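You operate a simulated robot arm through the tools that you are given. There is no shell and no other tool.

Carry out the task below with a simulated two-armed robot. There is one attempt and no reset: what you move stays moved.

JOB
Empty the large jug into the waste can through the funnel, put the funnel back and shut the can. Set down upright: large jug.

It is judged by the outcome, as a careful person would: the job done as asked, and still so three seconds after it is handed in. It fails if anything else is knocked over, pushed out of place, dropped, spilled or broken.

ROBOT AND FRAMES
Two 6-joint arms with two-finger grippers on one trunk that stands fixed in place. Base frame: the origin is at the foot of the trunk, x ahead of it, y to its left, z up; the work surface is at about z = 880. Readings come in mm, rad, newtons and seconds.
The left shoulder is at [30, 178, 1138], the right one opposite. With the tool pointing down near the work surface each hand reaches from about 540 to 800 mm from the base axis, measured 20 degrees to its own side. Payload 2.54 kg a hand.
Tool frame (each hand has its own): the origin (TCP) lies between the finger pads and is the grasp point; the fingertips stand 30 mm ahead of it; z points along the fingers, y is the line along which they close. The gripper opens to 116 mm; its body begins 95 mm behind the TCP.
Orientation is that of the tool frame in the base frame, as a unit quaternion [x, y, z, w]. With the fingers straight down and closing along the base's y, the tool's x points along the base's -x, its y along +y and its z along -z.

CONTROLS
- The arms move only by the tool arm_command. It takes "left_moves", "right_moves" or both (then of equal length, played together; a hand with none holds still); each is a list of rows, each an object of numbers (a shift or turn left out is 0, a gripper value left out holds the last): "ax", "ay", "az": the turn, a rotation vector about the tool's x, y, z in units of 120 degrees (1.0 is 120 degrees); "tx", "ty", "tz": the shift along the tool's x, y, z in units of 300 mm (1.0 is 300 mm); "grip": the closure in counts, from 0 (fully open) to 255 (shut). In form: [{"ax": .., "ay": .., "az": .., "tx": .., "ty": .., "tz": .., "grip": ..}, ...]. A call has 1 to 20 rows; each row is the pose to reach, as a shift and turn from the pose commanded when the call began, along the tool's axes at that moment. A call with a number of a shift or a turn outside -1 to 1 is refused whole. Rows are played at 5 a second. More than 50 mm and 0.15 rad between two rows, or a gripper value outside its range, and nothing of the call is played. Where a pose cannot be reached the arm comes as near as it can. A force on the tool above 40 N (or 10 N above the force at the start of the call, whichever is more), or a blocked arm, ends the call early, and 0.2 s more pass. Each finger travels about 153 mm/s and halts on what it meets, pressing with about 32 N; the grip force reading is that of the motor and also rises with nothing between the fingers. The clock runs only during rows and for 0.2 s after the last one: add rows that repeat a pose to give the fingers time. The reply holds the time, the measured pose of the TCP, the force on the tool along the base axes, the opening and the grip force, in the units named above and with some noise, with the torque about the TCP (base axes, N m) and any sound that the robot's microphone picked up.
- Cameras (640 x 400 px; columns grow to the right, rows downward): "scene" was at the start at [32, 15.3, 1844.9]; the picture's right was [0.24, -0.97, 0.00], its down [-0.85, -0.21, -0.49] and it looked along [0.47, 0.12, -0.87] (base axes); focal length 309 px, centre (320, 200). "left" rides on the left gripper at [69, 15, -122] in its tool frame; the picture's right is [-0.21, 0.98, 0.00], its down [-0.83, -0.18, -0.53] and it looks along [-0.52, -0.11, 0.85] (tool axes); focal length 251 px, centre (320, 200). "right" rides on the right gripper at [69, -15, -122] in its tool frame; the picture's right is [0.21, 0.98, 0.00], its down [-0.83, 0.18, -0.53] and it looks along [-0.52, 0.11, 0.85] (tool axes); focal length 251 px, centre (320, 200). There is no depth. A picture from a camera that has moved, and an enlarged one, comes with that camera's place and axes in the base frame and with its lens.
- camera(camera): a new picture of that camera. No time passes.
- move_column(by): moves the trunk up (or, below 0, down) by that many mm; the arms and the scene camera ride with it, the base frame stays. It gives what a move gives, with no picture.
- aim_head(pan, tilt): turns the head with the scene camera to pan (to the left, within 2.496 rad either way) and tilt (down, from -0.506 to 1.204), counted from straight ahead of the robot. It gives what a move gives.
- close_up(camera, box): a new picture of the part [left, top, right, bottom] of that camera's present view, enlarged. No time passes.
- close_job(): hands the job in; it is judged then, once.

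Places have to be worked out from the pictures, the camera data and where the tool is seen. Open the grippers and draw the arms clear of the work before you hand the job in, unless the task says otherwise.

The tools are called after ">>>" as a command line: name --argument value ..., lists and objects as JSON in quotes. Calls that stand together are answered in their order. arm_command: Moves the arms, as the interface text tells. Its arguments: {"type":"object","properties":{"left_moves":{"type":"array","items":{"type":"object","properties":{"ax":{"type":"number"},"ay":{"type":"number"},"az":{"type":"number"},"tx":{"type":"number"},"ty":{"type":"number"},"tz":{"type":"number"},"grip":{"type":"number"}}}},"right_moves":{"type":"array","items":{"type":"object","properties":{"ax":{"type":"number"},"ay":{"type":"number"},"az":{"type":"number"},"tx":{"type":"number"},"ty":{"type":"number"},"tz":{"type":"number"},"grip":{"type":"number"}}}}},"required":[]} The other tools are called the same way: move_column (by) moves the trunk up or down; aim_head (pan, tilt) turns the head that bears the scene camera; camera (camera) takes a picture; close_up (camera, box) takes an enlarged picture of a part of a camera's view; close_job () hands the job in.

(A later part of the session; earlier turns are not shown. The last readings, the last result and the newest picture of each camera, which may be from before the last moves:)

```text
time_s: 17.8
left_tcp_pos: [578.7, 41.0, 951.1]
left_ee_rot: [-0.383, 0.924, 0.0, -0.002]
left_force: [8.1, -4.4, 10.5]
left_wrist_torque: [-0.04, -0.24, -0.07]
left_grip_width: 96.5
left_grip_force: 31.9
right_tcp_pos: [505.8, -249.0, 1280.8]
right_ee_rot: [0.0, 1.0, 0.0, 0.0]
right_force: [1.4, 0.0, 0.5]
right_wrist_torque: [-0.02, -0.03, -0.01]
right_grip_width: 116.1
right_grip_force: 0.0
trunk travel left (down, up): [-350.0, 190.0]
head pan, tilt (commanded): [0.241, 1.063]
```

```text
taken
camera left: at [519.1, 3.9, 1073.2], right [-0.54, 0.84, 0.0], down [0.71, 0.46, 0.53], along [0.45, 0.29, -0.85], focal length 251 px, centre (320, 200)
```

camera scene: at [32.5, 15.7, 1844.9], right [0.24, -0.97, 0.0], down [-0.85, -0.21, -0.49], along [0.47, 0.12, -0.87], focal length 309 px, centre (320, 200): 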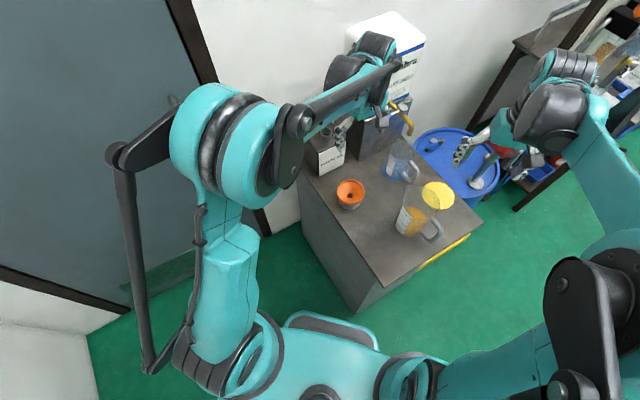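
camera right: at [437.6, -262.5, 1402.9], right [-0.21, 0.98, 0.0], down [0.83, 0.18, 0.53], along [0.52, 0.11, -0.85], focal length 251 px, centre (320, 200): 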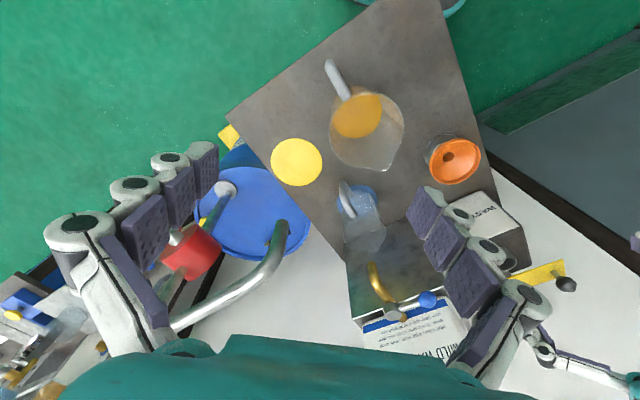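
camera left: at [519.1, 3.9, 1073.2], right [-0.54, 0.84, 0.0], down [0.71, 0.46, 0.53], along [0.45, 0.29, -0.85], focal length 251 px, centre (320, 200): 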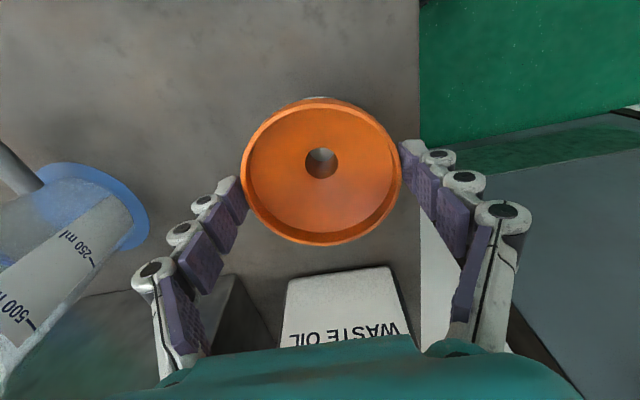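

The rim is held (96.5 mm, 32 N). I lift straight up 90 mm and check that the funnel comes cleanly out of its stand.

>>> arm_command --left_moves '[{"tz": -0.03, "grip": 120}, {"tz": -0.08, "grip": 120}, {"tz": -0.15, "grip": 120}, {"tz": -0.22, "grip": 120}, {"tz": -0.3, "grip": 120}, {"tz": -0.3, "grip": 120}]'

>>> camera --camera "left"

>>> close_up --camera "scene" --box '[286, 130, 414, 210]'

>>> close_up --camera "right" --box '[384, 110, 544, 210]'

```text
time_s: 19.2
left_tcp_pos: [578.5, 42.8, 1041.6]
left_ee_rot: [-0.384, 0.923, -0.001, -0.002]
left_force: [1.2, -0.4, 0.2]
left_wrist_torque: [-0.05, 0.02, 0.0]
left_grip_width: 96.3
left_grip_force: 32.3
right_tcp_pos: [507.0, -249.3, 1279.6]
right_ee_rot: [0.0, 1.0, -0.001, 0.0]
right_force: [-0.6, 0.1, 0.5]
right_wrist_torque: [0.01, 0.01, -0.03]
right_grip_width: 116.1
right_grip_force: 0.1
trunk travel left (down, up): [-350.0, 190.0]
head pan, tilt (commanded): [0.241, 1.063]
```

```text
taken
camera left: at [520.3, 5.1, 1162.8], right [-0.54, 0.84, 0.0], down [0.71, 0.46, 0.53], along [0.45, 0.29, -0.85], focal length 251 px, centre (320, 200)
```

left: 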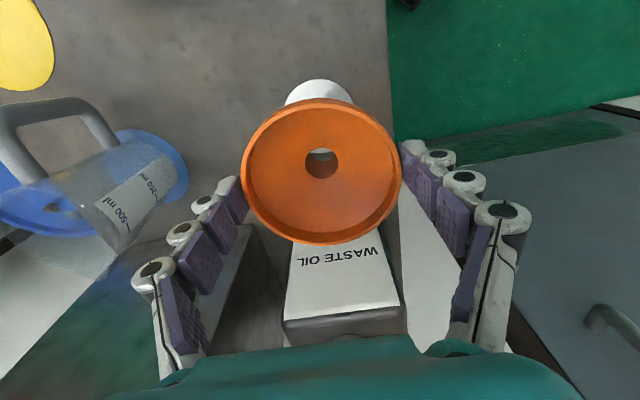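

```text
5.00 times, centred on (350, 170) of scene
camera zoom: at [32.7, 15.2, 1844.9], right [0.24, -0.97, 0.0], down [-0.85, -0.21, -0.49], along [0.47, 0.12, -0.87], focal length 1543 px, centre (170, 350)
```

zoom: 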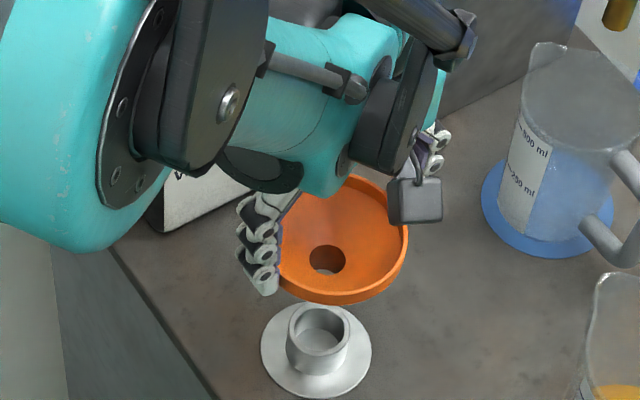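

```text
4.00 times, centred on (464, 160) of right
camera zoom: at [437.7, -262.9, 1402.8], right [-0.21, 0.98, 0.0], down [0.83, 0.18, 0.53], along [0.52, 0.11, -0.85], focal length 1006 px, centre (-256, 360)
```

zoom: 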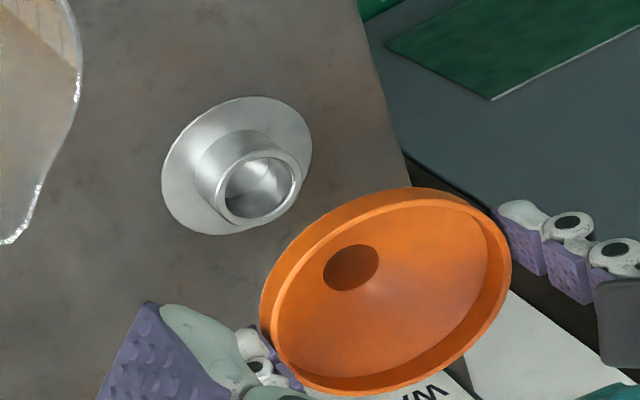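

The funnel came out cleanly; the stand is a flanged tube. I raise the funnel to TCP z≈1160 and carry it over the can's neck at (716, 163).

>>> arm_command --left_moves '[{"tz": -0.13, "grip": 120}, {"tz": -0.26, "grip": 120}, {"tz": -0.395, "grip": 120}, {"tx": -0.08, "ty": -0.0054, "tz": -0.395, "grip": 120}, {"tx": -0.18, "ty": -0.012, "tz": -0.395, "grip": 120}, {"tx": -0.29, "ty": -0.0194, "tz": -0.395, "grip": 120}, {"tx": -0.4, "ty": -0.0267, "tz": -0.395, "grip": 120}, {"tx": -0.5, "ty": -0.0334, "tz": -0.395, "grip": 120}, {"tx": -0.57, "ty": -0.038, "tz": -0.395, "grip": 120}, {"tx": -0.609, "ty": -0.0407, "tz": -0.395, "grip": 120}, {"tx": -0.609, "ty": -0.0407, "tz": -0.395, "grip": 120}]'

>>> camera --camera "left"

>>> close_up --camera "scene" --box '[280, 80, 408, 160]'

>>> close_up --camera "right" --box '[420, 180, 580, 280]'

```text
time_s: 21.6
left_tcp_pos: [715.1, 163.9, 1159.1]
left_ee_rot: [-0.385, 0.923, 0.0, -0.001]
left_force: [-0.3, -0.5, -1.2]
left_wrist_torque: [-0.01, -0.02, 0.0]
left_grip_width: 96.0
left_grip_force: 31.9
right_tcp_pos: [506.7, -248.7, 1280.4]
right_ee_rot: [0.0, 1.0, 0.001, 0.0]
right_force: [-0.4, 0.0, 0.2]
right_wrist_torque: [0.02, 0.02, -0.02]
right_grip_width: 116.1
right_grip_force: 0.0
trunk travel left (down, up): [-350.0, 190.0]
head pan, tilt (commanded): [0.241, 1.063]
```

```text
taken
camera left: at [657.2, 126.9, 1281.1], right [-0.54, 0.84, 0.0], down [0.71, 0.46, 0.53], along [0.45, 0.29, -0.85], focal length 251 px, centre (320, 200)
```

left: 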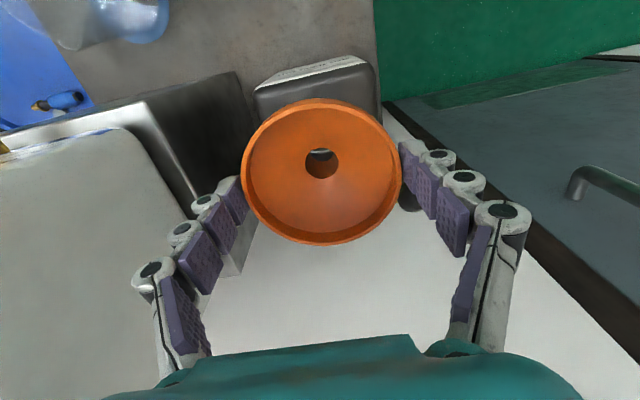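

```text
5.00 times, centred on (344, 120) of scene
camera zoom: at [31.8, 15.0, 1844.9], right [0.24, -0.97, 0.0], down [-0.85, -0.21, -0.49], along [0.47, 0.12, -0.87], focal length 1543 px, centre (200, 600)
```

zoom: 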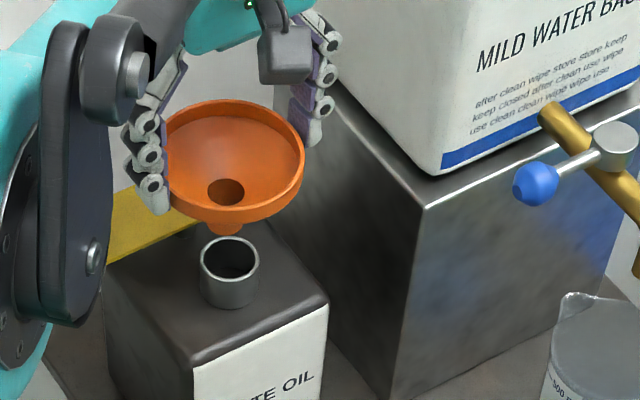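

```text
4.00 times, centred on (500, 230) of right
camera zoom: at [437.1, -263.1, 1403.0], right [-0.21, 0.98, 0.0], down [0.83, 0.18, 0.53], along [0.52, 0.11, -0.85], focal length 1006 px, centre (-400, 80)
```

zoom: 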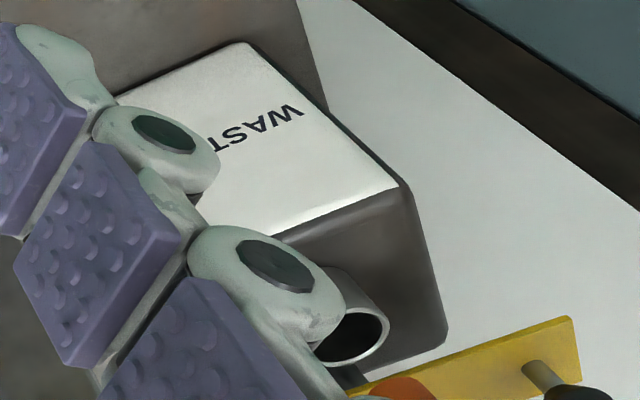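

The funnel's stem is straight above the neck in the scene view, its tip at about z 1092. I lower it into the neck to TCP z≈1101 and watch the force.

>>> arm_command --left_moves '[{"tz": 0.04, "grip": 120}, {"tz": 0.08, "grip": 120}, {"tz": 0.11, "grip": 120}, {"tz": 0.14, "grip": 120}, {"tz": 0.17, "grip": 120}, {"tz": 0.195, "grip": 120}, {"tz": 0.195, "grip": 120}]'

>>> close_up --camera "scene" --box '[280, 80, 408, 160]'

>>> camera --camera "left"

```text
time_s: 23.2
left_tcp_pos: [714.3, 164.5, 1102.4]
left_ee_rot: [-0.385, 0.923, -0.001, -0.002]
left_force: [3.1, -0.9, 12.4]
left_wrist_torque: [-0.04, -0.31, 0.0]
left_grip_width: 96.3
left_grip_force: 31.9
right_tcp_pos: [505.2, -249.2, 1279.7]
right_ee_rot: [0.0, 1.0, 0.0, 0.0]
right_force: [-1.0, -0.5, -1.0]
right_wrist_torque: [-0.03, 0.01, 0.01]
right_grip_width: 116.0
right_grip_force: 0.0
trunk travel left (down, up): [-350.0, 190.0]
head pan, tilt (commanded): [0.241, 1.063]
```

```text
5.00 times, centred on (344, 120) of scene
camera zoom: at [30.9, 14.6, 1845.1], right [0.24, -0.97, 0.0], down [-0.85, -0.21, -0.49], along [0.47, 0.12, -0.87], focal length 1543 px, centre (200, 600)
```

zoom: 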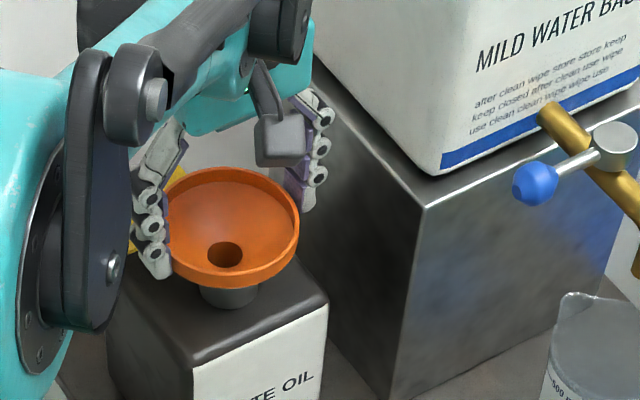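

```text
taken
camera left: at [656.2, 126.4, 1223.8], right [-0.54, 0.84, 0.0], down [0.71, 0.46, 0.53], along [0.45, 0.29, -0.85], focal length 251 px, centre (320, 200)
```

left: 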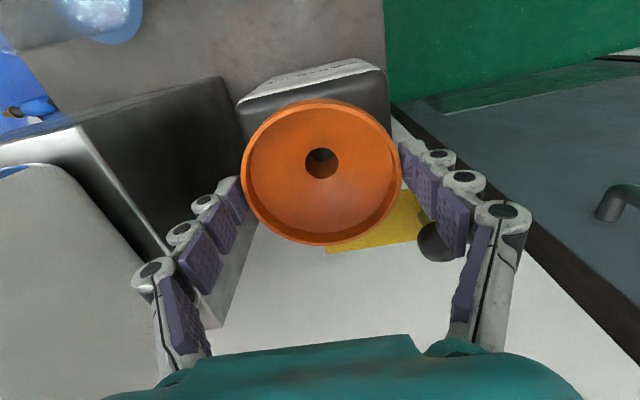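

There is a 12 N upward contact and the stem is well inside the neck, so the funnel is essentially seated on the rim. I open the gripper so it settles, and look before lifting away.

>>> arm_command --left_moves '[{"grip": 60}, {"grip": 40}, {"grip": 0}, {"grip": 0}, {"grip": 0}]'

>>> camera --camera "left"

>>> close_up --camera "scene" --box '[280, 80, 408, 160]'

```text
time_s: 24.4
left_tcp_pos: [714.1, 165.2, 1100.9]
left_ee_rot: [-0.384, 0.923, -0.001, -0.001]
left_force: [1.1, -0.1, 0.2]
left_wrist_torque: [-0.02, 0.02, 0.0]
left_grip_width: 115.9
left_grip_force: 0.1
right_tcp_pos: [507.1, -248.9, 1278.7]
right_ee_rot: [-0.001, 1.0, 0.0, 0.0]
right_force: [0.3, -0.9, 0.2]
right_wrist_torque: [-0.04, -0.02, 0.02]
right_grip_width: 116.0
right_grip_force: 0.1
trunk travel left (down, up): [-350.0, 190.0]
head pan, tilt (commanded): [0.241, 1.063]
```

```text
taken
camera left: at [656.5, 126.9, 1223.0], right [-0.54, 0.84, 0.0], down [0.71, 0.46, 0.53], along [0.45, 0.29, -0.85], focal length 251 px, centre (320, 200)
```

left: 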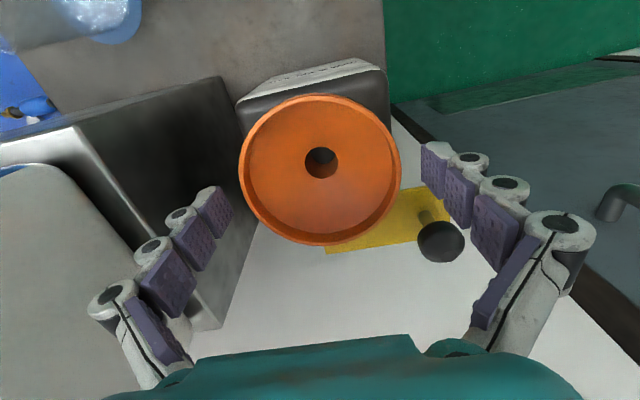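

```text
5.00 times, centred on (344, 120) of scene
camera zoom: at [31.8, 15.1, 1844.9], right [0.24, -0.97, 0.0], down [-0.85, -0.21, -0.49], along [0.47, 0.12, -0.87], focal length 1543 px, centre (200, 600)
```

zoom: 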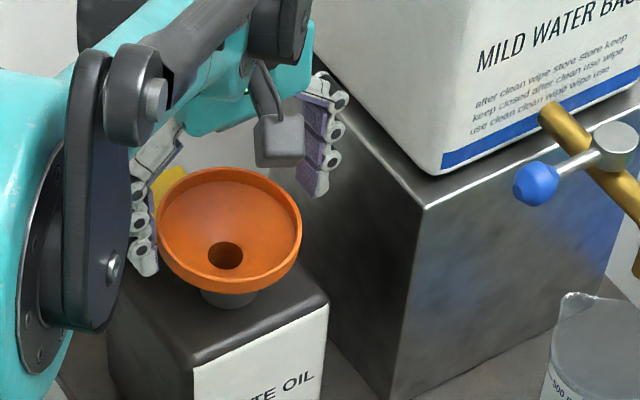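

The funnel stands in the neck on its own. I raise the left hand straight up and then retreat it to the left, clear of the pouring area.

>>> arm_command --left_moves '[{"tz": -0.05}, {"tz": -0.15}, {"tz": -0.3}, {"tz": -0.45}, {"tz": -0.6}, {"tx": 0.05, "ty": 0.1, "tz": -0.62}, {"tx": 0.1, "ty": 0.22, "tz": -0.65}, {"tx": 0.16, "ty": 0.34, "tz": -0.65}, {"tx": 0.22, "ty": 0.46, "tz": -0.65}, {"tx": 0.28, "ty": 0.58, "tz": -0.65}, {"tx": 0.34, "ty": 0.7, "tz": -0.65}, {"tx": 0.34, "ty": 0.7, "tz": -0.65}]'

>>> camera --camera "scene"

>>> close_up --camera "scene" --box '[295, 100, 375, 150]'

>>> camera --camera "left"

```text
time_s: 27.0
left_tcp_pos: [494.8, 240.9, 1297.5]
left_ee_rot: [-0.385, 0.923, 0.0, -0.002]
left_force: [0.2, -0.1, -1.0]
left_wrist_torque: [-0.02, 0.04, 0.01]
left_grip_width: 115.9
left_grip_force: 0.0
right_tcp_pos: [506.9, -248.6, 1279.5]
right_ee_rot: [0.0, 1.0, 0.0, -0.001]
right_force: [0.1, -0.5, 0.3]
right_wrist_torque: [0.04, 0.02, 0.04]
right_grip_width: 115.8
right_grip_force: 0.0
trunk travel left (down, up): [-350.0, 190.0]
head pan, tilt (commanded): [0.241, 1.063]
```

```text
taken
camera scene: at [33.8, 14.9, 1844.9], right [0.24, -0.97, 0.0], down [-0.85, -0.21, -0.48], along [0.47, 0.12, -0.87], focal length 309 px, centre (320, 200)
```

scene: 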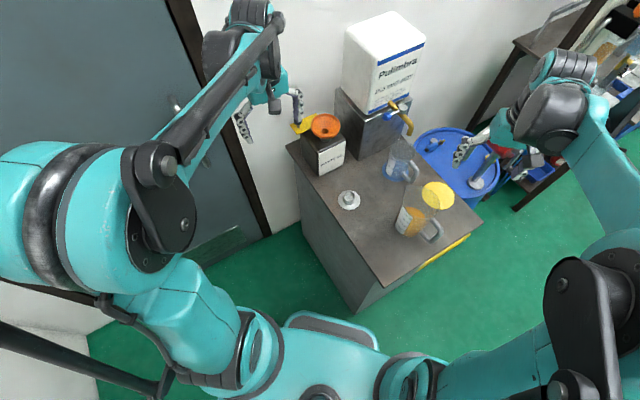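

```text
8.00 times, centred on (335, 125) of scene
camera zoom: at [33.8, 14.9, 1844.9], right [0.24, -0.97, 0.0], down [-0.85, -0.21, -0.48], along [0.47, 0.12, -0.87], focal length 2468 px, centre (200, 800)
```

zoom: 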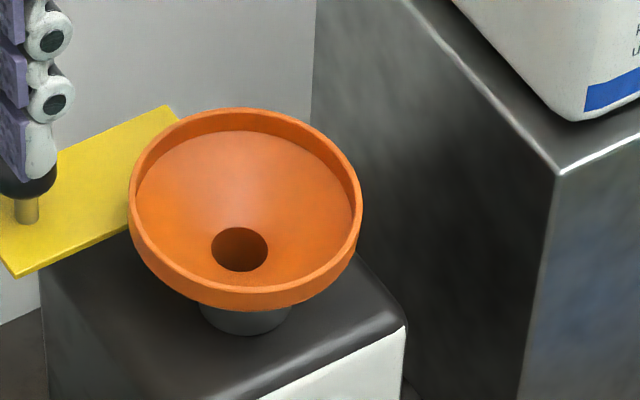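

```text
taken
camera left: at [436.6, 203.0, 1418.7], right [-0.54, 0.84, 0.0], down [0.71, 0.46, 0.53], along [0.45, 0.29, -0.85], focal length 251 px, centre (320, 200)
```

left: 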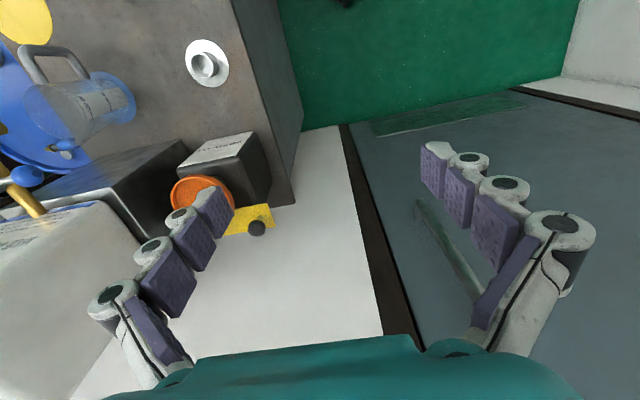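

The funnel sits level in the neck, rim centre about (717, 164) at z≈1088. Next I move the left hand further out and take close views of the large jug to measure it.

>>> arm_command --left_moves '[{"tx": -0.07, "ty": 0.09}, {"tx": -0.15, "ty": 0.18}, {"tx": -0.22, "ty": 0.27}, {"tx": -0.294, "ty": 0.362}, {"tx": -0.294, "ty": 0.362}]'

>>> close_up --camera "scene" --box '[384, 180, 464, 230]'

>>> close_up --camera "right" --box '[300, 40, 428, 120]'

>>> close_up --camera "right" --box '[300, 90, 428, 170]'

```text
time_s: 28.2
left_tcp_pos: [481.0, 378.5, 1296.0]
left_ee_rot: [-0.385, 0.923, -0.001, -0.001]
left_force: [0.7, 0.2, 1.2]
left_wrist_torque: [0.02, -0.01, -0.01]
left_grip_width: 116.0
left_grip_force: 0.1
right_tcp_pos: [506.1, -249.8, 1278.8]
right_ee_rot: [0.0, 1.0, 0.001, 0.001]
right_force: [-0.7, -0.4, -0.4]
right_wrist_torque: [0.0, 0.0, 0.01]
right_grip_width: 116.0
right_grip_force: 0.1
trunk travel left (down, up): [-350.0, 190.0]
head pan, tilt (commanded): [0.241, 1.063]
```

```text
8.00 times, centred on (424, 205) of scene
camera zoom: at [31.9, 13.9, 1844.9], right [0.24, -0.97, 0.0], down [-0.85, -0.21, -0.49], along [0.47, 0.12, -0.87], focal length 2468 px, centre (-512, 160)
```

zoom: 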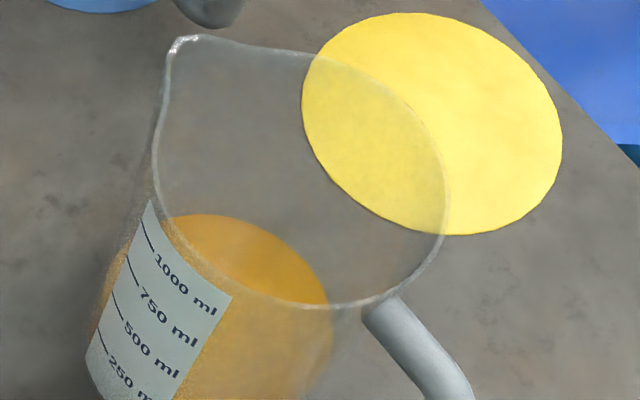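

```text
5.00 times, centred on (364, 80) of right
camera zoom: at [437.1, -263.9, 1402.8], right [-0.21, 0.98, 0.0], down [0.83, 0.18, 0.53], along [0.52, 0.12, -0.85], focal length 1257 px, centre (100, 800)
```

zoom: 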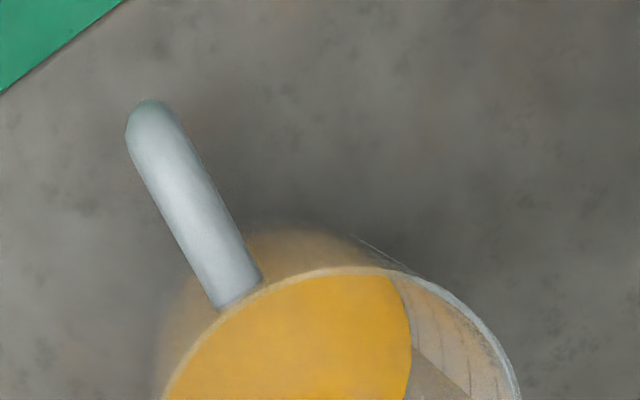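

```text
5.00 times, centred on (364, 130) of right
camera zoom: at [437.1, -263.9, 1402.8], right [-0.21, 0.98, 0.0], down [0.83, 0.18, 0.53], along [0.52, 0.12, -0.85], focal length 1257 px, centre (100, 550)
```

zoom: 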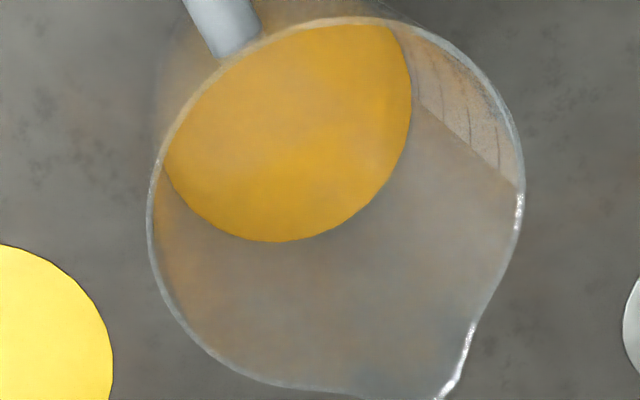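

The jug's rim is about 108 mm across, centred near (527, -174) at z≈1046, spout pointing along (+0.7, +0.7) and handle opposite, reaching about 100 mm from the axis. I look at the lower part and the handle more closely.

>>> close_up --camera "scene" --box '[386, 202, 450, 242]'

>>> close_up --camera "scene" --box '[380, 180, 470, 250]'

```text
10.00 times, centred on (418, 222) of scene
camera zoom: at [31.9, 13.9, 1844.9], right [0.24, -0.97, 0.0], down [-0.85, -0.21, -0.49], along [0.47, 0.12, -0.87], focal length 3086 px, centre (-660, -20)
```

zoom: 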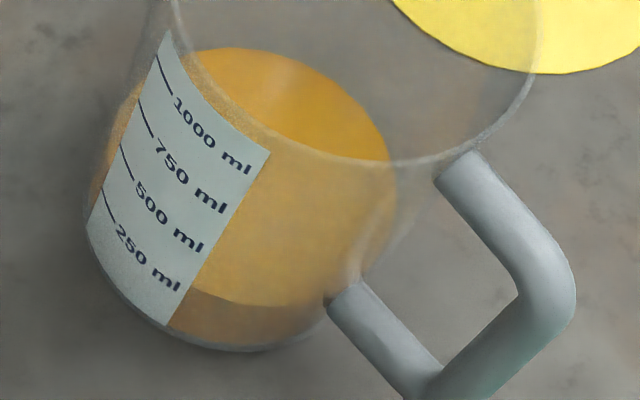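

```text
5.71 times, centred on (425, 215) of scene
camera zoom: at [31.9, 13.9, 1844.9], right [0.24, -0.97, 0.0], down [-0.85, -0.21, -0.49], along [0.47, 0.12, -0.87], focal length 1763 px, centre (-280, 114)
```

zoom: 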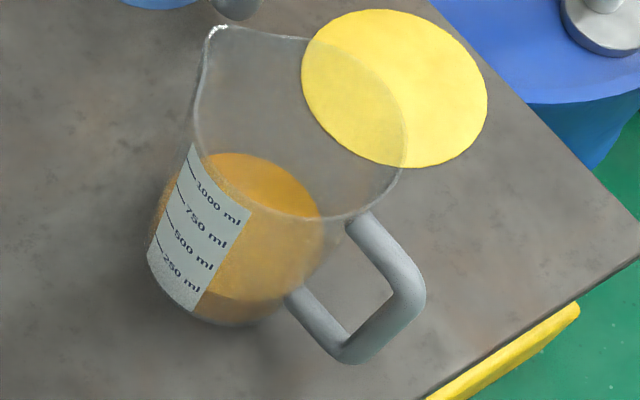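

The jug tapers from about 91 mm at the base to 108 mm at the rim, with oil to roughly z 950; its axis is near (524, -175). I plan to straddle the handle and grip the body from behind with the hand horizontal. First I yaw the right hand 45°.

>>> arm_command --right_moves '[{"az": -0.0625}, {"az": -0.125}, {"az": -0.1875}, {"az": -0.25}, {"az": -0.3125}, {"az": -0.375}, {"az": -0.375}]'

>>> camera --camera "scene"

>>> camera --camera "right"

```text
time_s: 29.8
left_tcp_pos: [480.8, 379.5, 1296.0]
left_ee_rot: [-0.384, 0.923, -0.002, -0.002]
left_force: [0.8, -0.5, 0.3]
left_wrist_torque: [-0.02, 0.01, -0.03]
left_grip_width: 116.1
left_grip_force: 0.1
right_tcp_pos: [506.4, -249.5, 1280.2]
right_ee_rot: [-0.383, 0.924, 0.0, 0.0]
right_force: [0.7, -0.4, -0.3]
right_wrist_torque: [0.0, -0.02, -0.03]
right_grip_width: 115.7
right_grip_force: 0.1
trunk travel left (down, up): [-350.0, 190.0]
head pan, tilt (commanded): [0.241, 1.063]
```

```text
taken
camera scene: at [32.0, 15.2, 1844.9], right [0.24, -0.97, 0.0], down [-0.85, -0.21, -0.49], along [0.47, 0.12, -0.87], focal length 309 px, centre (320, 200)
```

scene: 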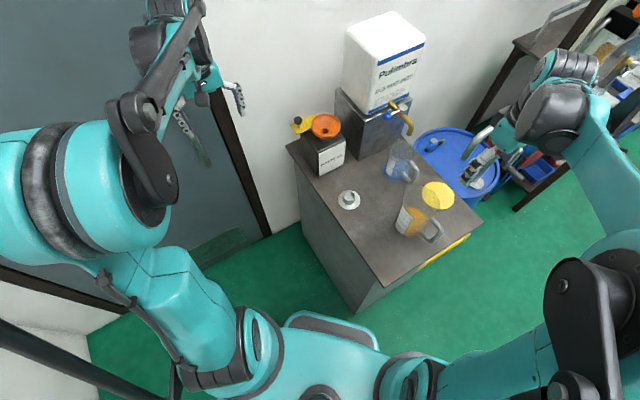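

```text
taken
camera right: at [467.6, -307.9, 1403.5], right [-0.84, 0.54, 0.0], down [0.45, 0.71, 0.53], along [0.29, 0.45, -0.85], focal length 251 px, centre (320, 200)
```

right: 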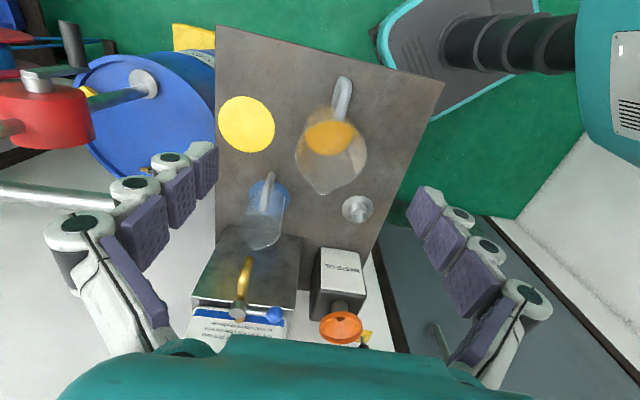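

Now I pitch the right hand from pointing down toward horizontal (pointing along the spout direction), while moving it back and down to about (453, -246, 1150), well above the table.

>>> arm_command --right_moves '[{"ay": -0.0625, "tx": 0.01, "ty": 0.011, "tz": 0.036}, {"ay": -0.125, "tx": 0.02, "ty": 0.022, "tz": 0.072}, {"ay": -0.1875, "tx": 0.03, "ty": 0.033, "tz": 0.108}, {"ay": -0.25, "tx": 0.039, "ty": 0.044, "tz": 0.144}, {"ay": -0.3125, "tx": 0.049, "ty": 0.055, "tz": 0.18}, {"ay": -0.375, "tx": 0.059, "ty": 0.066, "tz": 0.217}, {"ay": -0.375, "tx": 0.059, "ty": 0.066, "tz": 0.217}]'

>>> camera --camera "scene"

>>> camera --camera "right"

```text
time_s: 31.4
left_tcp_pos: [479.8, 380.5, 1297.2]
left_ee_rot: [-0.384, 0.923, -0.001, -0.002]
left_force: [-0.1, 0.9, -0.7]
left_wrist_torque: [-0.02, -0.01, 0.0]
left_grip_width: 116.1
left_grip_force: 0.0
right_tcp_pos: [479.7, -246.0, 1215.5]
right_ee_rot: [-0.354, 0.853, 0.147, 0.355]
right_force: [0.4, 0.8, 0.0]
right_wrist_torque: [-0.01, -0.04, -0.01]
right_grip_width: 115.8
right_grip_force: 0.0
trunk travel left (down, up): [-350.0, 190.0]
head pan, tilt (commanded): [0.241, 1.063]
```

```text
taken
camera scene: at [31.8, 16.2, 1844.9], right [0.24, -0.97, 0.0], down [-0.85, -0.21, -0.49], along [0.47, 0.12, -0.87], focal length 309 px, centre (320, 200)
```

scene: 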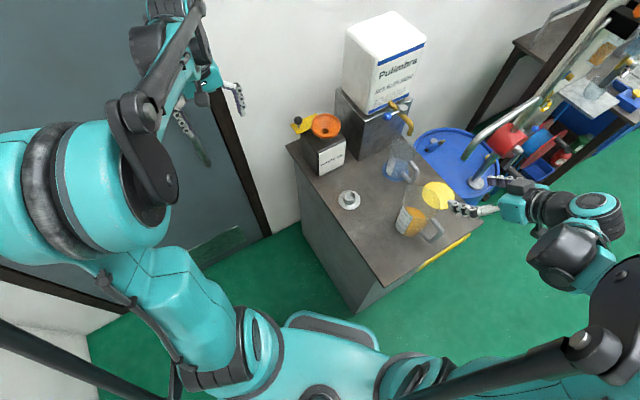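

```text
taken
camera right: at [394.5, -352.4, 1253.6], right [-0.8, 0.58, -0.15], down [0.02, 0.27, 0.96], along [0.6, 0.76, -0.23], focal length 251 px, centre (320, 200)
```

right: 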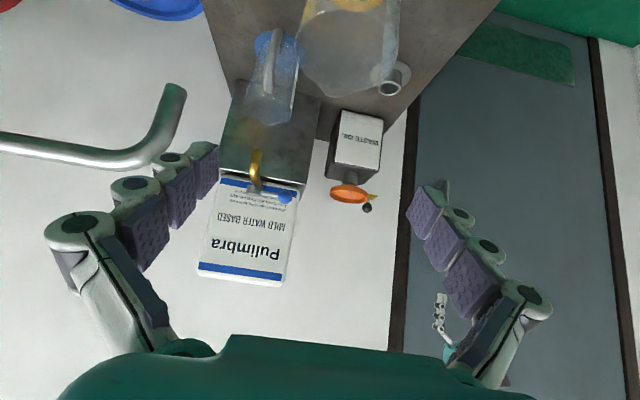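

The arm configuration works. I finish pitching to horizontal while going to the pre-grasp point behind the handle, still above the rim at z≈1100.

>>> arm_command --right_moves '[{"ay": -0.0625, "tx": 0.054, "ty": 0.011, "tz": 0.036}, {"ay": -0.125, "tx": 0.108, "ty": 0.021, "tz": 0.072}, {"ay": -0.1875, "tx": 0.162, "ty": 0.032, "tz": 0.108}, {"ay": -0.25, "tx": 0.217, "ty": 0.043, "tz": 0.145}, {"ay": -0.3125, "tx": 0.271, "ty": 0.053, "tz": 0.181}, {"ay": -0.375, "tx": 0.325, "ty": 0.064, "tz": 0.217}, {"ay": -0.375, "tx": 0.325, "ty": 0.064, "tz": 0.217}]'

>>> camera --camera "scene"

>>> camera --camera "right"

```text
time_s: 33.0
left_tcp_pos: [480.4, 380.6, 1295.9]
left_ee_rot: [-0.384, 0.923, -0.001, -0.002]
left_force: [-0.6, 0.5, 0.6]
left_wrist_torque: [-0.04, -0.05, -0.02]
left_grip_width: 116.0
left_grip_force: 0.1
right_tcp_pos: [532.4, -333.4, 1184.0]
right_ee_rot: [-0.271, 0.653, 0.27, 0.653]
right_force: [-1.4, -0.1, 0.0]
right_wrist_torque: [0.01, -0.01, -0.08]
right_grip_width: 116.0
right_grip_force: 0.1
right hand out of reach, approached as far as the arm can: row 3, 4, 5, 6, 7
trunk travel left (down, up): [-350.0, 190.0]
head pan, tilt (commanded): [0.241, 1.063]
```

```text
taken
camera scene: at [30.7, 17.0, 1845.0], right [0.24, -0.97, 0.0], down [-0.85, -0.21, -0.49], along [0.47, 0.12, -0.87], focal length 309 px, centre (320, 200)
```

scene: 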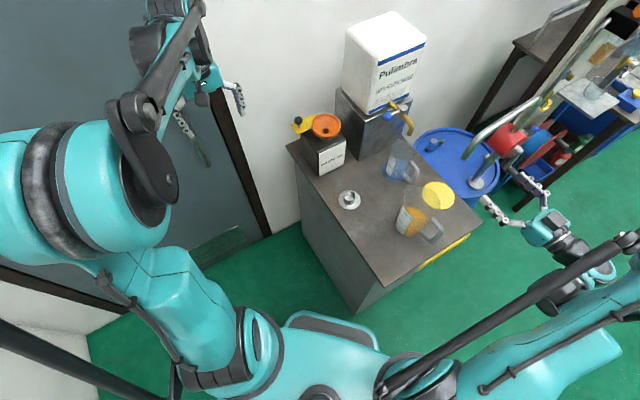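

```text
taken
camera right: at [456.2, -429.8, 1117.4], right [-0.69, 0.69, -0.22], down [-0.51, -0.25, 0.83], along [0.52, 0.68, 0.52], focal length 251 px, centre (320, 200)
```

right: 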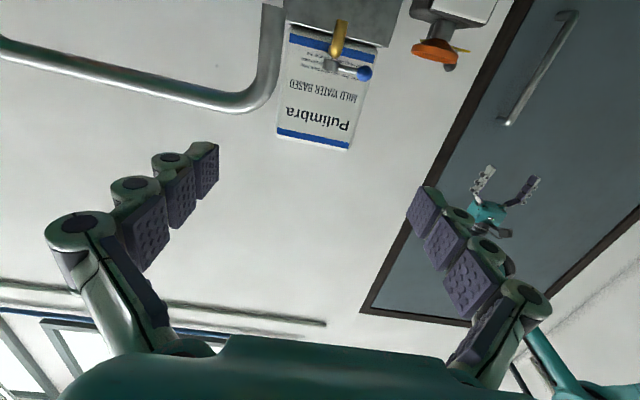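

That pose is too close to the right shoulder. Raising the trunk puts the shoulder higher above the low, horizontal grasp and should bring it within reach, so I raise it by the full 190 mm.

>>> move_column --by 190

>>> camera --camera "scene"

```text
time_s: 35.1
left_tcp_pos: [480.5, 379.1, 1486.0]
left_ee_rot: [-0.385, 0.923, -0.001, -0.002]
left_force: [1.0, 0.7, -0.2]
left_wrist_torque: [-0.01, 0.01, 0.0]
left_grip_width: 115.8
left_grip_force: 0.0
right_tcp_pos: [532.8, -333.7, 1374.5]
right_ee_rot: [-0.272, 0.653, 0.271, 0.652]
right_force: [0.4, 0.0, -0.3]
right_wrist_torque: [0.0, 0.01, -0.03]
right_grip_width: 115.8
right_grip_force: 0.0
trunk travel left (down, up): [-540.0, 0.0]
head pan, tilt (commanded): [0.241, 1.063]
```

```text
taken
camera scene: at [32.1, 15.2, 2034.8], right [0.24, -0.97, 0.0], down [-0.85, -0.21, -0.49], along [0.47, 0.12, -0.87], focal length 309 px, centre (320, 200)
```

scene: 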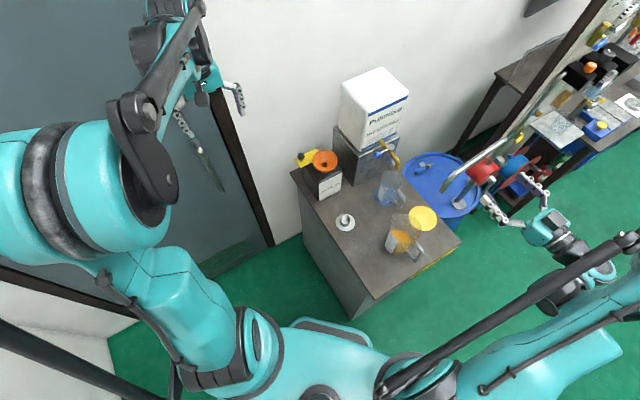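

Nothing is in the way. I lower the right hand to z≈1100 and then shift it sideways to the pre-grasp point behind the handle.

>>> arm_command --right_moves '[{"tx": 0.15}, {"tx": 0.3}, {"tx": 0.45}, {"tx": 0.6}, {"tx": 0.76}, {"tx": 0.915}, {"tx": 0.915, "ty": 0.1}, {"tx": 0.915, "ty": 0.2}, {"tx": 0.915, "ty": 0.3}, {"tx": 0.915, "ty": 0.394, "tz": 0.004}, {"tx": 0.915, "ty": 0.394, "tz": 0.004}]'

>>> camera --camera "scene"

>>> camera --camera "right"

```text
time_s: 37.5
left_tcp_pos: [481.0, 379.6, 1485.7]
left_ee_rot: [-0.384, 0.923, 0.0, -0.003]
left_force: [0.2, 0.8, -0.8]
left_wrist_torque: [0.03, 0.04, 0.0]
left_grip_width: 116.2
left_grip_force: 0.0
right_tcp_pos: [574.3, -376.6, 1212.7]
right_ee_rot: [-0.272, 0.654, 0.271, 0.652]
right_force: [-0.1, -0.5, 0.1]
right_wrist_torque: [0.01, 0.0, -0.01]
right_grip_width: 116.0
right_grip_force: 0.0
right hand out of reach, approached as far as the arm can: row 1, 2, 3, 4, 5, 6, 7, 8, 9, 10, 11
trunk travel left (down, up): [-540.0, 0.0]
head pan, tilt (commanded): [0.241, 1.063]
```

```text
taken
camera scene: at [31.9, 15.4, 2034.9], right [0.24, -0.97, 0.0], down [-0.85, -0.21, -0.49], along [0.47, 0.12, -0.87], focal length 309 px, centre (320, 200)
```

scene: 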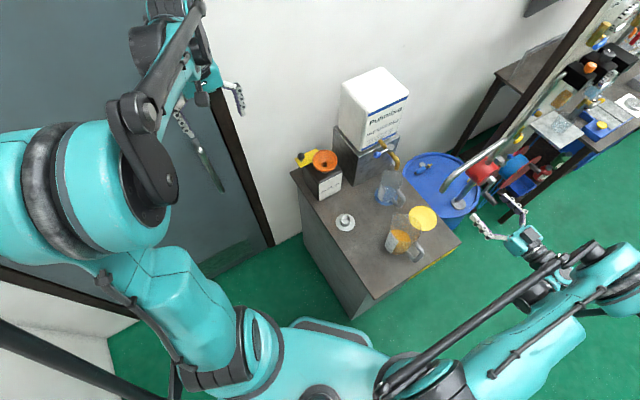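

```text
taken
camera right: at [499.2, -473.3, 1145.1], right [-0.69, 0.69, -0.21], down [-0.5, -0.25, 0.83], along [0.52, 0.68, 0.52], focal length 251 px, centre (320, 200)
```

right: 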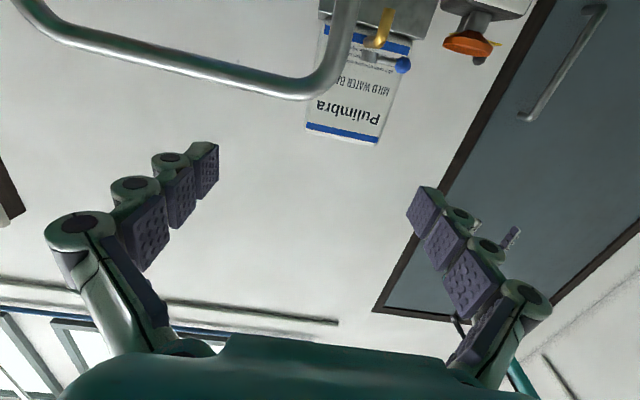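

The right arm cannot fold close enough for this grasp, and it would also be at its limit over the funnel. The left arm reaches both the jug from behind and the funnel, so I will use it instead; first I park the right arm by un-pitching it in place.

>>> arm_command --right_moves '[{"ay": 0.0625, "tx": -0.01}, {"ay": 0.125, "tx": -0.02}, {"ay": 0.1875, "tx": -0.03}, {"ay": 0.25, "tx": -0.04}, {"ay": 0.3125, "tx": -0.05}, {"ay": 0.375, "tx": -0.06}, {"ay": 0.4375, "tx": -0.07}, {"ay": 0.5, "tx": -0.08}, {"ay": 0.5625, "tx": -0.09}, {"ay": 0.625, "tx": -0.1}, {"ay": 0.6875, "tx": -0.11}, {"ay": 0.75, "tx": -0.12}, {"ay": 0.75, "tx": -0.12}]'

>>> camera --camera "scene"

```text
time_s: 40.3
left_tcp_pos: [480.0, 379.3, 1486.5]
left_ee_rot: [-0.385, 0.923, 0.0, -0.002]
left_force: [0.7, -0.3, 0.3]
left_wrist_torque: [0.0, 0.01, 0.0]
left_grip_width: 115.8
left_grip_force: 0.0
right_tcp_pos: [576.6, -377.6, 1248.5]
right_ee_rot: [-0.383, 0.924, 0.0, -0.001]
right_force: [-0.6, -0.3, -0.9]
right_wrist_torque: [0.0, -0.02, 0.0]
right_grip_width: 115.9
right_grip_force: 0.0
trunk travel left (down, up): [-540.0, 0.0]
head pan, tilt (commanded): [0.241, 1.063]
```

```text
taken
camera scene: at [31.5, 14.6, 2034.9], right [0.24, -0.97, 0.0], down [-0.85, -0.21, -0.49], along [0.47, 0.12, -0.87], focal length 309 px, centre (320, 200)
```

scene: 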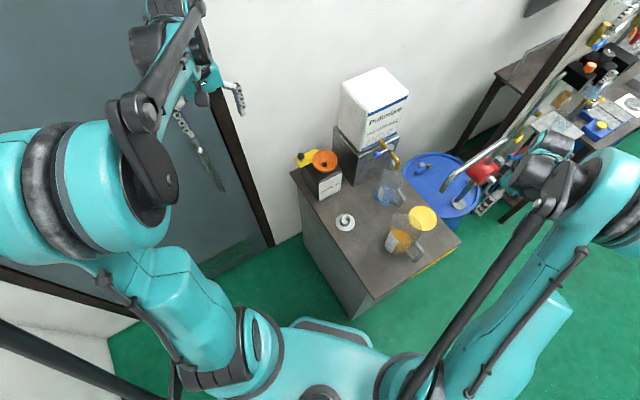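

Tool-down again. Now I swing the right hand out to the robot's right, to about (340, -560), away from the jug.

>>> arm_command --right_moves '[{"tx": 0.12, "ty": 0.015}, {"tx": 0.25, "ty": 0.03}, {"tx": 0.38, "ty": 0.045}, {"tx": 0.51, "ty": 0.06}, {"tx": 0.64, "ty": 0.075}, {"tx": 0.77, "ty": 0.09}, {"tx": 0.88, "ty": 0.105}, {"tx": 0.983, "ty": 0.12}, {"tx": 0.983, "ty": 0.12}]'

>>> camera --camera "scene"

>>> camera --camera "right"

```text
time_s: 42.3
left_tcp_pos: [480.8, 379.2, 1485.9]
left_ee_rot: [-0.384, 0.923, -0.001, -0.002]
left_force: [-1.1, 0.1, 0.3]
left_wrist_torque: [-0.01, 0.0, 0.0]
left_grip_width: 115.7
left_grip_force: 0.0
right_tcp_pos: [344.8, -560.5, 1249.4]
right_ee_rot: [-0.384, 0.923, 0.0, 0.0]
right_force: [0.1, 0.4, -0.2]
right_wrist_torque: [0.0, 0.03, 0.01]
right_grip_width: 115.9
right_grip_force: 0.1
trunk travel left (down, up): [-540.0, 0.0]
head pan, tilt (commanded): [0.241, 1.063]
```

```text
taken
camera scene: at [32.8, 15.8, 2034.9], right [0.24, -0.97, 0.0], down [-0.85, -0.21, -0.49], along [0.47, 0.12, -0.87], focal length 309 px, centre (320, 200)
```

scene: 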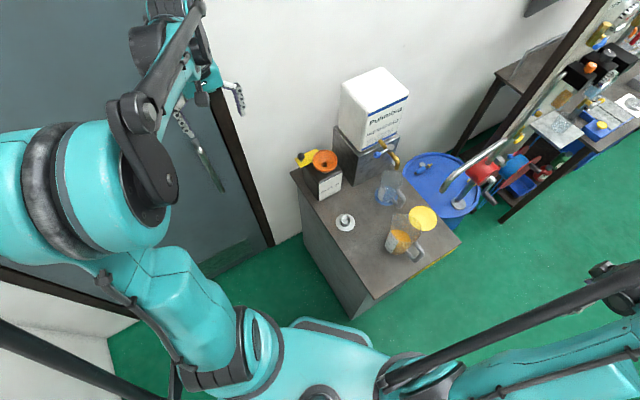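

```text
taken
camera right: at [305.9, -619.2, 1372.3], right [-0.84, 0.54, 0.0], down [0.45, 0.71, 0.53], along [0.29, 0.45, -0.85], focal length 251 px, centre (320, 200)
```

right: 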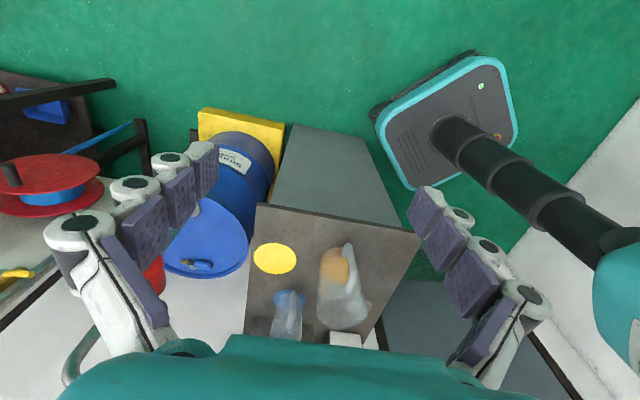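

The right arm is out of the way. I move the left hand, still tool-down and high, across to about (500, -20, 1350), and lift the parked right hand a bit more.

>>> arm_command --left_moves '[{"tx": 0.08, "ty": -0.089, "tz": 0.04}, {"tx": 0.163, "ty": -0.179, "tz": 0.08}, {"tx": 0.245, "ty": -0.268, "tz": 0.124}, {"tx": 0.327, "ty": -0.357, "tz": 0.165}, {"tx": 0.408, "ty": -0.447, "tz": 0.206}, {"tx": 0.49, "ty": -0.536, "tz": 0.247}, {"tx": 0.571, "ty": -0.626, "tz": 0.288}, {"tx": 0.653, "ty": -0.715, "tz": 0.329}, {"tx": 0.735, "ty": -0.804, "tz": 0.371}, {"tx": 0.816, "ty": -0.894, "tz": 0.412}, {"tx": 0.898, "ty": -0.983, "tz": 0.453}, {"tx": 0.898, "ty": -0.983, "tz": 0.453}]' --right_moves '[{"tz": -0.1}, {"tz": -0.2}, {"tz": -0.3}, {"tz": -0.4}, {"tz": -0.5}, {"tz": -0.5}, {"tz": -0.5}, {"tz": -0.5}, {"tz": -0.5}, {"tz": -0.5}, {"tz": -0.5}, {"tz": -0.5}]'

>>> camera --camera "scene"

>>> camera --camera "left"

```text
time_s: 44.9
left_tcp_pos: [499.9, -19.7, 1352.9]
left_ee_rot: [-0.385, 0.923, -0.001, -0.003]
left_force: [-0.4, -0.3, 0.6]
left_wrist_torque: [-0.01, -0.02, -0.02]
left_grip_width: 115.9
left_grip_force: 0.1
right_tcp_pos: [343.0, -558.9, 1398.6]
right_ee_rot: [-0.384, 0.924, 0.0, -0.001]
right_force: [0.6, -0.5, -0.4]
right_wrist_torque: [0.0, 0.03, 0.02]
right_grip_width: 115.9
right_grip_force: 0.2
trunk travel left (down, up): [-540.0, 0.0]
head pan, tilt (commanded): [0.241, 1.063]
```

```text
taken
camera scene: at [31.7, 16.1, 2034.9], right [0.24, -0.97, 0.0], down [-0.85, -0.21, -0.49], along [0.47, 0.12, -0.87], focal length 309 px, centre (320, 200)
```

scene: 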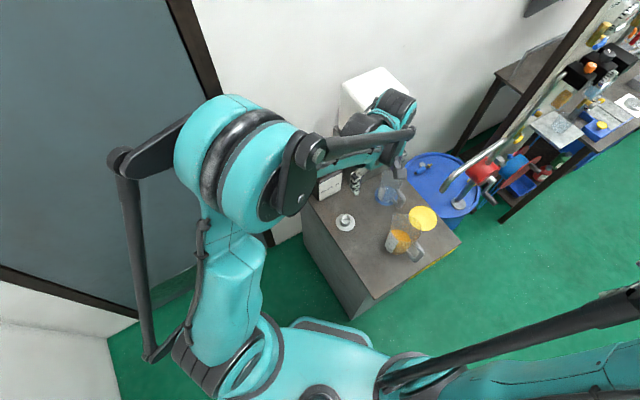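

```text
taken
camera left: at [440.3, -57.3, 1473.6], right [-0.54, 0.84, 0.0], down [0.71, 0.46, 0.53], along [0.45, 0.29, -0.85], focal length 251 px, centre (320, 200)
```

left: 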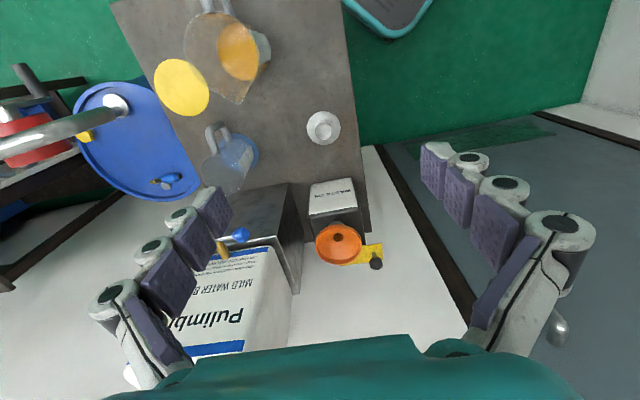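

Left arm is over the table centre. I start pitching it toward horizontal while moving it to the robot's right, half the way first.

>>> arm_command --left_moves '[{"ay": -0.0625, "tx": 0.055, "ty": -0.035, "tz": 0.0186}, {"ay": -0.125, "tx": 0.11, "ty": -0.07, "tz": 0.0372}, {"ay": -0.1875, "tx": 0.165, "ty": -0.105, "tz": 0.0558}, {"ay": -0.25, "tx": 0.22, "ty": -0.14, "tz": 0.0743}, {"ay": -0.3125, "tx": 0.275, "ty": -0.175, "tz": 0.0929}, {"ay": -0.375, "tx": 0.33, "ty": -0.21, "tz": 0.1115}, {"ay": -0.375, "tx": 0.33, "ty": -0.21, "tz": 0.1115}]'

>>> camera --camera "scene"

>>> camera --camera "left"

```text
time_s: 46.5
left_tcp_pos: [474.8, -134.1, 1318.4]
left_ee_rot: [-0.355, 0.854, 0.146, 0.352]
left_force: [0.8, -0.1, -0.1]
left_wrist_torque: [0.0, 0.0, 0.0]
left_grip_width: 116.0
left_grip_force: 0.1
right_tcp_pos: [343.9, -560.5, 1398.0]
right_ee_rot: [-0.384, 0.923, 0.0, -0.001]
right_force: [0.6, 0.0, 0.7]
right_wrist_torque: [-0.02, -0.02, 0.02]
right_grip_width: 116.1
right_grip_force: 0.1
trunk travel left (down, up): [-540.0, 0.0]
head pan, tilt (commanded): [0.241, 1.063]
```

```text
taken
camera scene: at [32.1, 16.0, 2034.9], right [0.24, -0.97, 0.0], down [-0.85, -0.21, -0.49], along [0.47, 0.12, -0.87], focal length 309 px, centre (320, 200)
```

scene: 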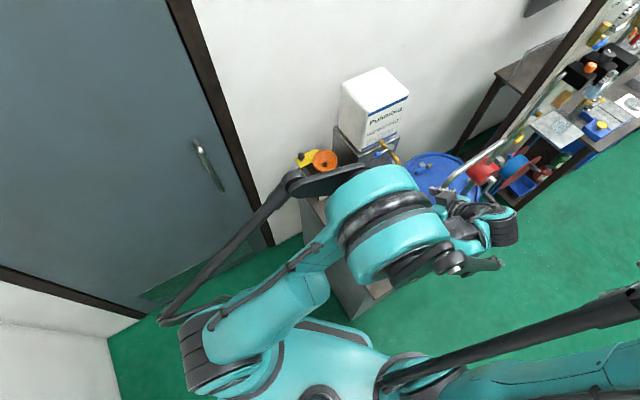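

```text
taken
camera left: at [369.0, -218.5, 1355.4], right [-0.59, 0.8, 0.15], down [0.28, 0.02, 0.96], along [0.76, 0.6, -0.23], focal length 251 px, centre (320, 200)
```

left: 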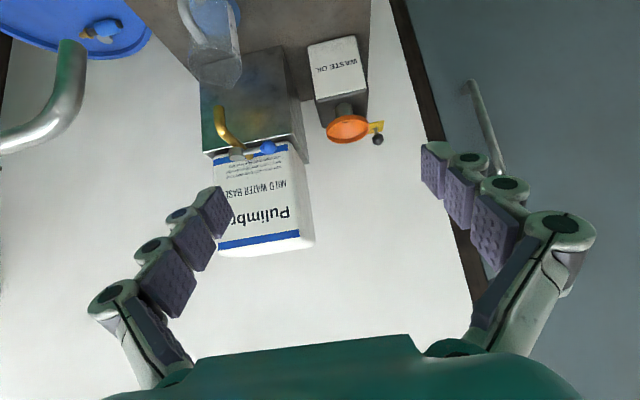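

The left arm handles this well. I continue pitching to about 5° below horizontal, moving to the point above the pre-grasp position (450, -249, 1285).

>>> arm_command --left_moves '[{"ay": -0.0555, "tx": 0.052, "ty": -0.035, "tz": -0.0257}, {"ay": -0.111, "tx": 0.104, "ty": -0.07, "tz": -0.0513}, {"ay": -0.1665, "tx": 0.156, "ty": -0.1055, "tz": -0.077}, {"ay": -0.222, "tx": 0.208, "ty": -0.141, "tz": -0.1027}, {"ay": -0.2775, "tx": 0.26, "ty": -0.176, "tz": -0.128}, {"ay": -0.333, "tx": 0.312, "ty": -0.211, "tz": -0.154}, {"ay": -0.333, "tx": 0.312, "ty": -0.211, "tz": -0.154}]'

>>> camera --camera "scene"

>>> camera --camera "left"

```text
time_s: 48.1
left_tcp_pos: [449.4, -249.4, 1285.5]
left_ee_rot: [-0.284, 0.681, 0.259, 0.623]
left_force: [-0.2, -0.1, 0.0]
left_wrist_torque: [0.0, -0.02, 0.0]
left_grip_width: 115.9
left_grip_force: 0.0
right_tcp_pos: [344.7, -560.5, 1398.6]
right_ee_rot: [-0.384, 0.923, 0.0, -0.001]
right_force: [-0.4, 0.3, 0.3]
right_wrist_torque: [0.01, 0.0, 0.0]
right_grip_width: 115.6
right_grip_force: 0.0
trunk travel left (down, up): [-540.0, 0.0]
head pan, tilt (commanded): [0.241, 1.063]
```

```text
taken
camera scene: at [32.0, 15.5, 2035.0], right [0.24, -0.97, 0.0], down [-0.85, -0.21, -0.49], along [0.47, 0.12, -0.87], focal length 309 px, centre (320, 200)
```

scene: 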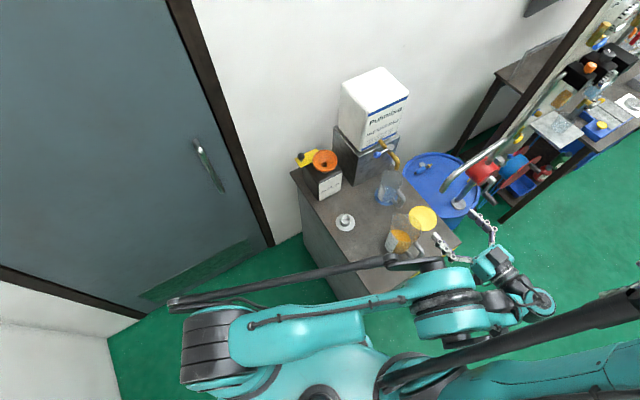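

```text
taken
camera left: at [349.0, -328.5, 1227.2], right [-0.68, 0.7, 0.21], down [-0.19, -0.45, 0.87], along [0.71, 0.55, 0.44], focal length 251 px, centre (320, 200)
```

left: 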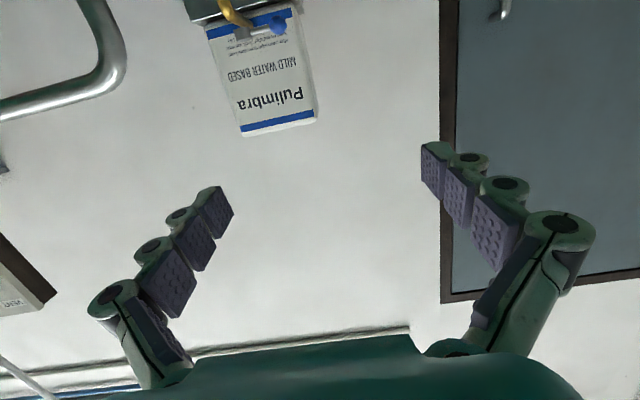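

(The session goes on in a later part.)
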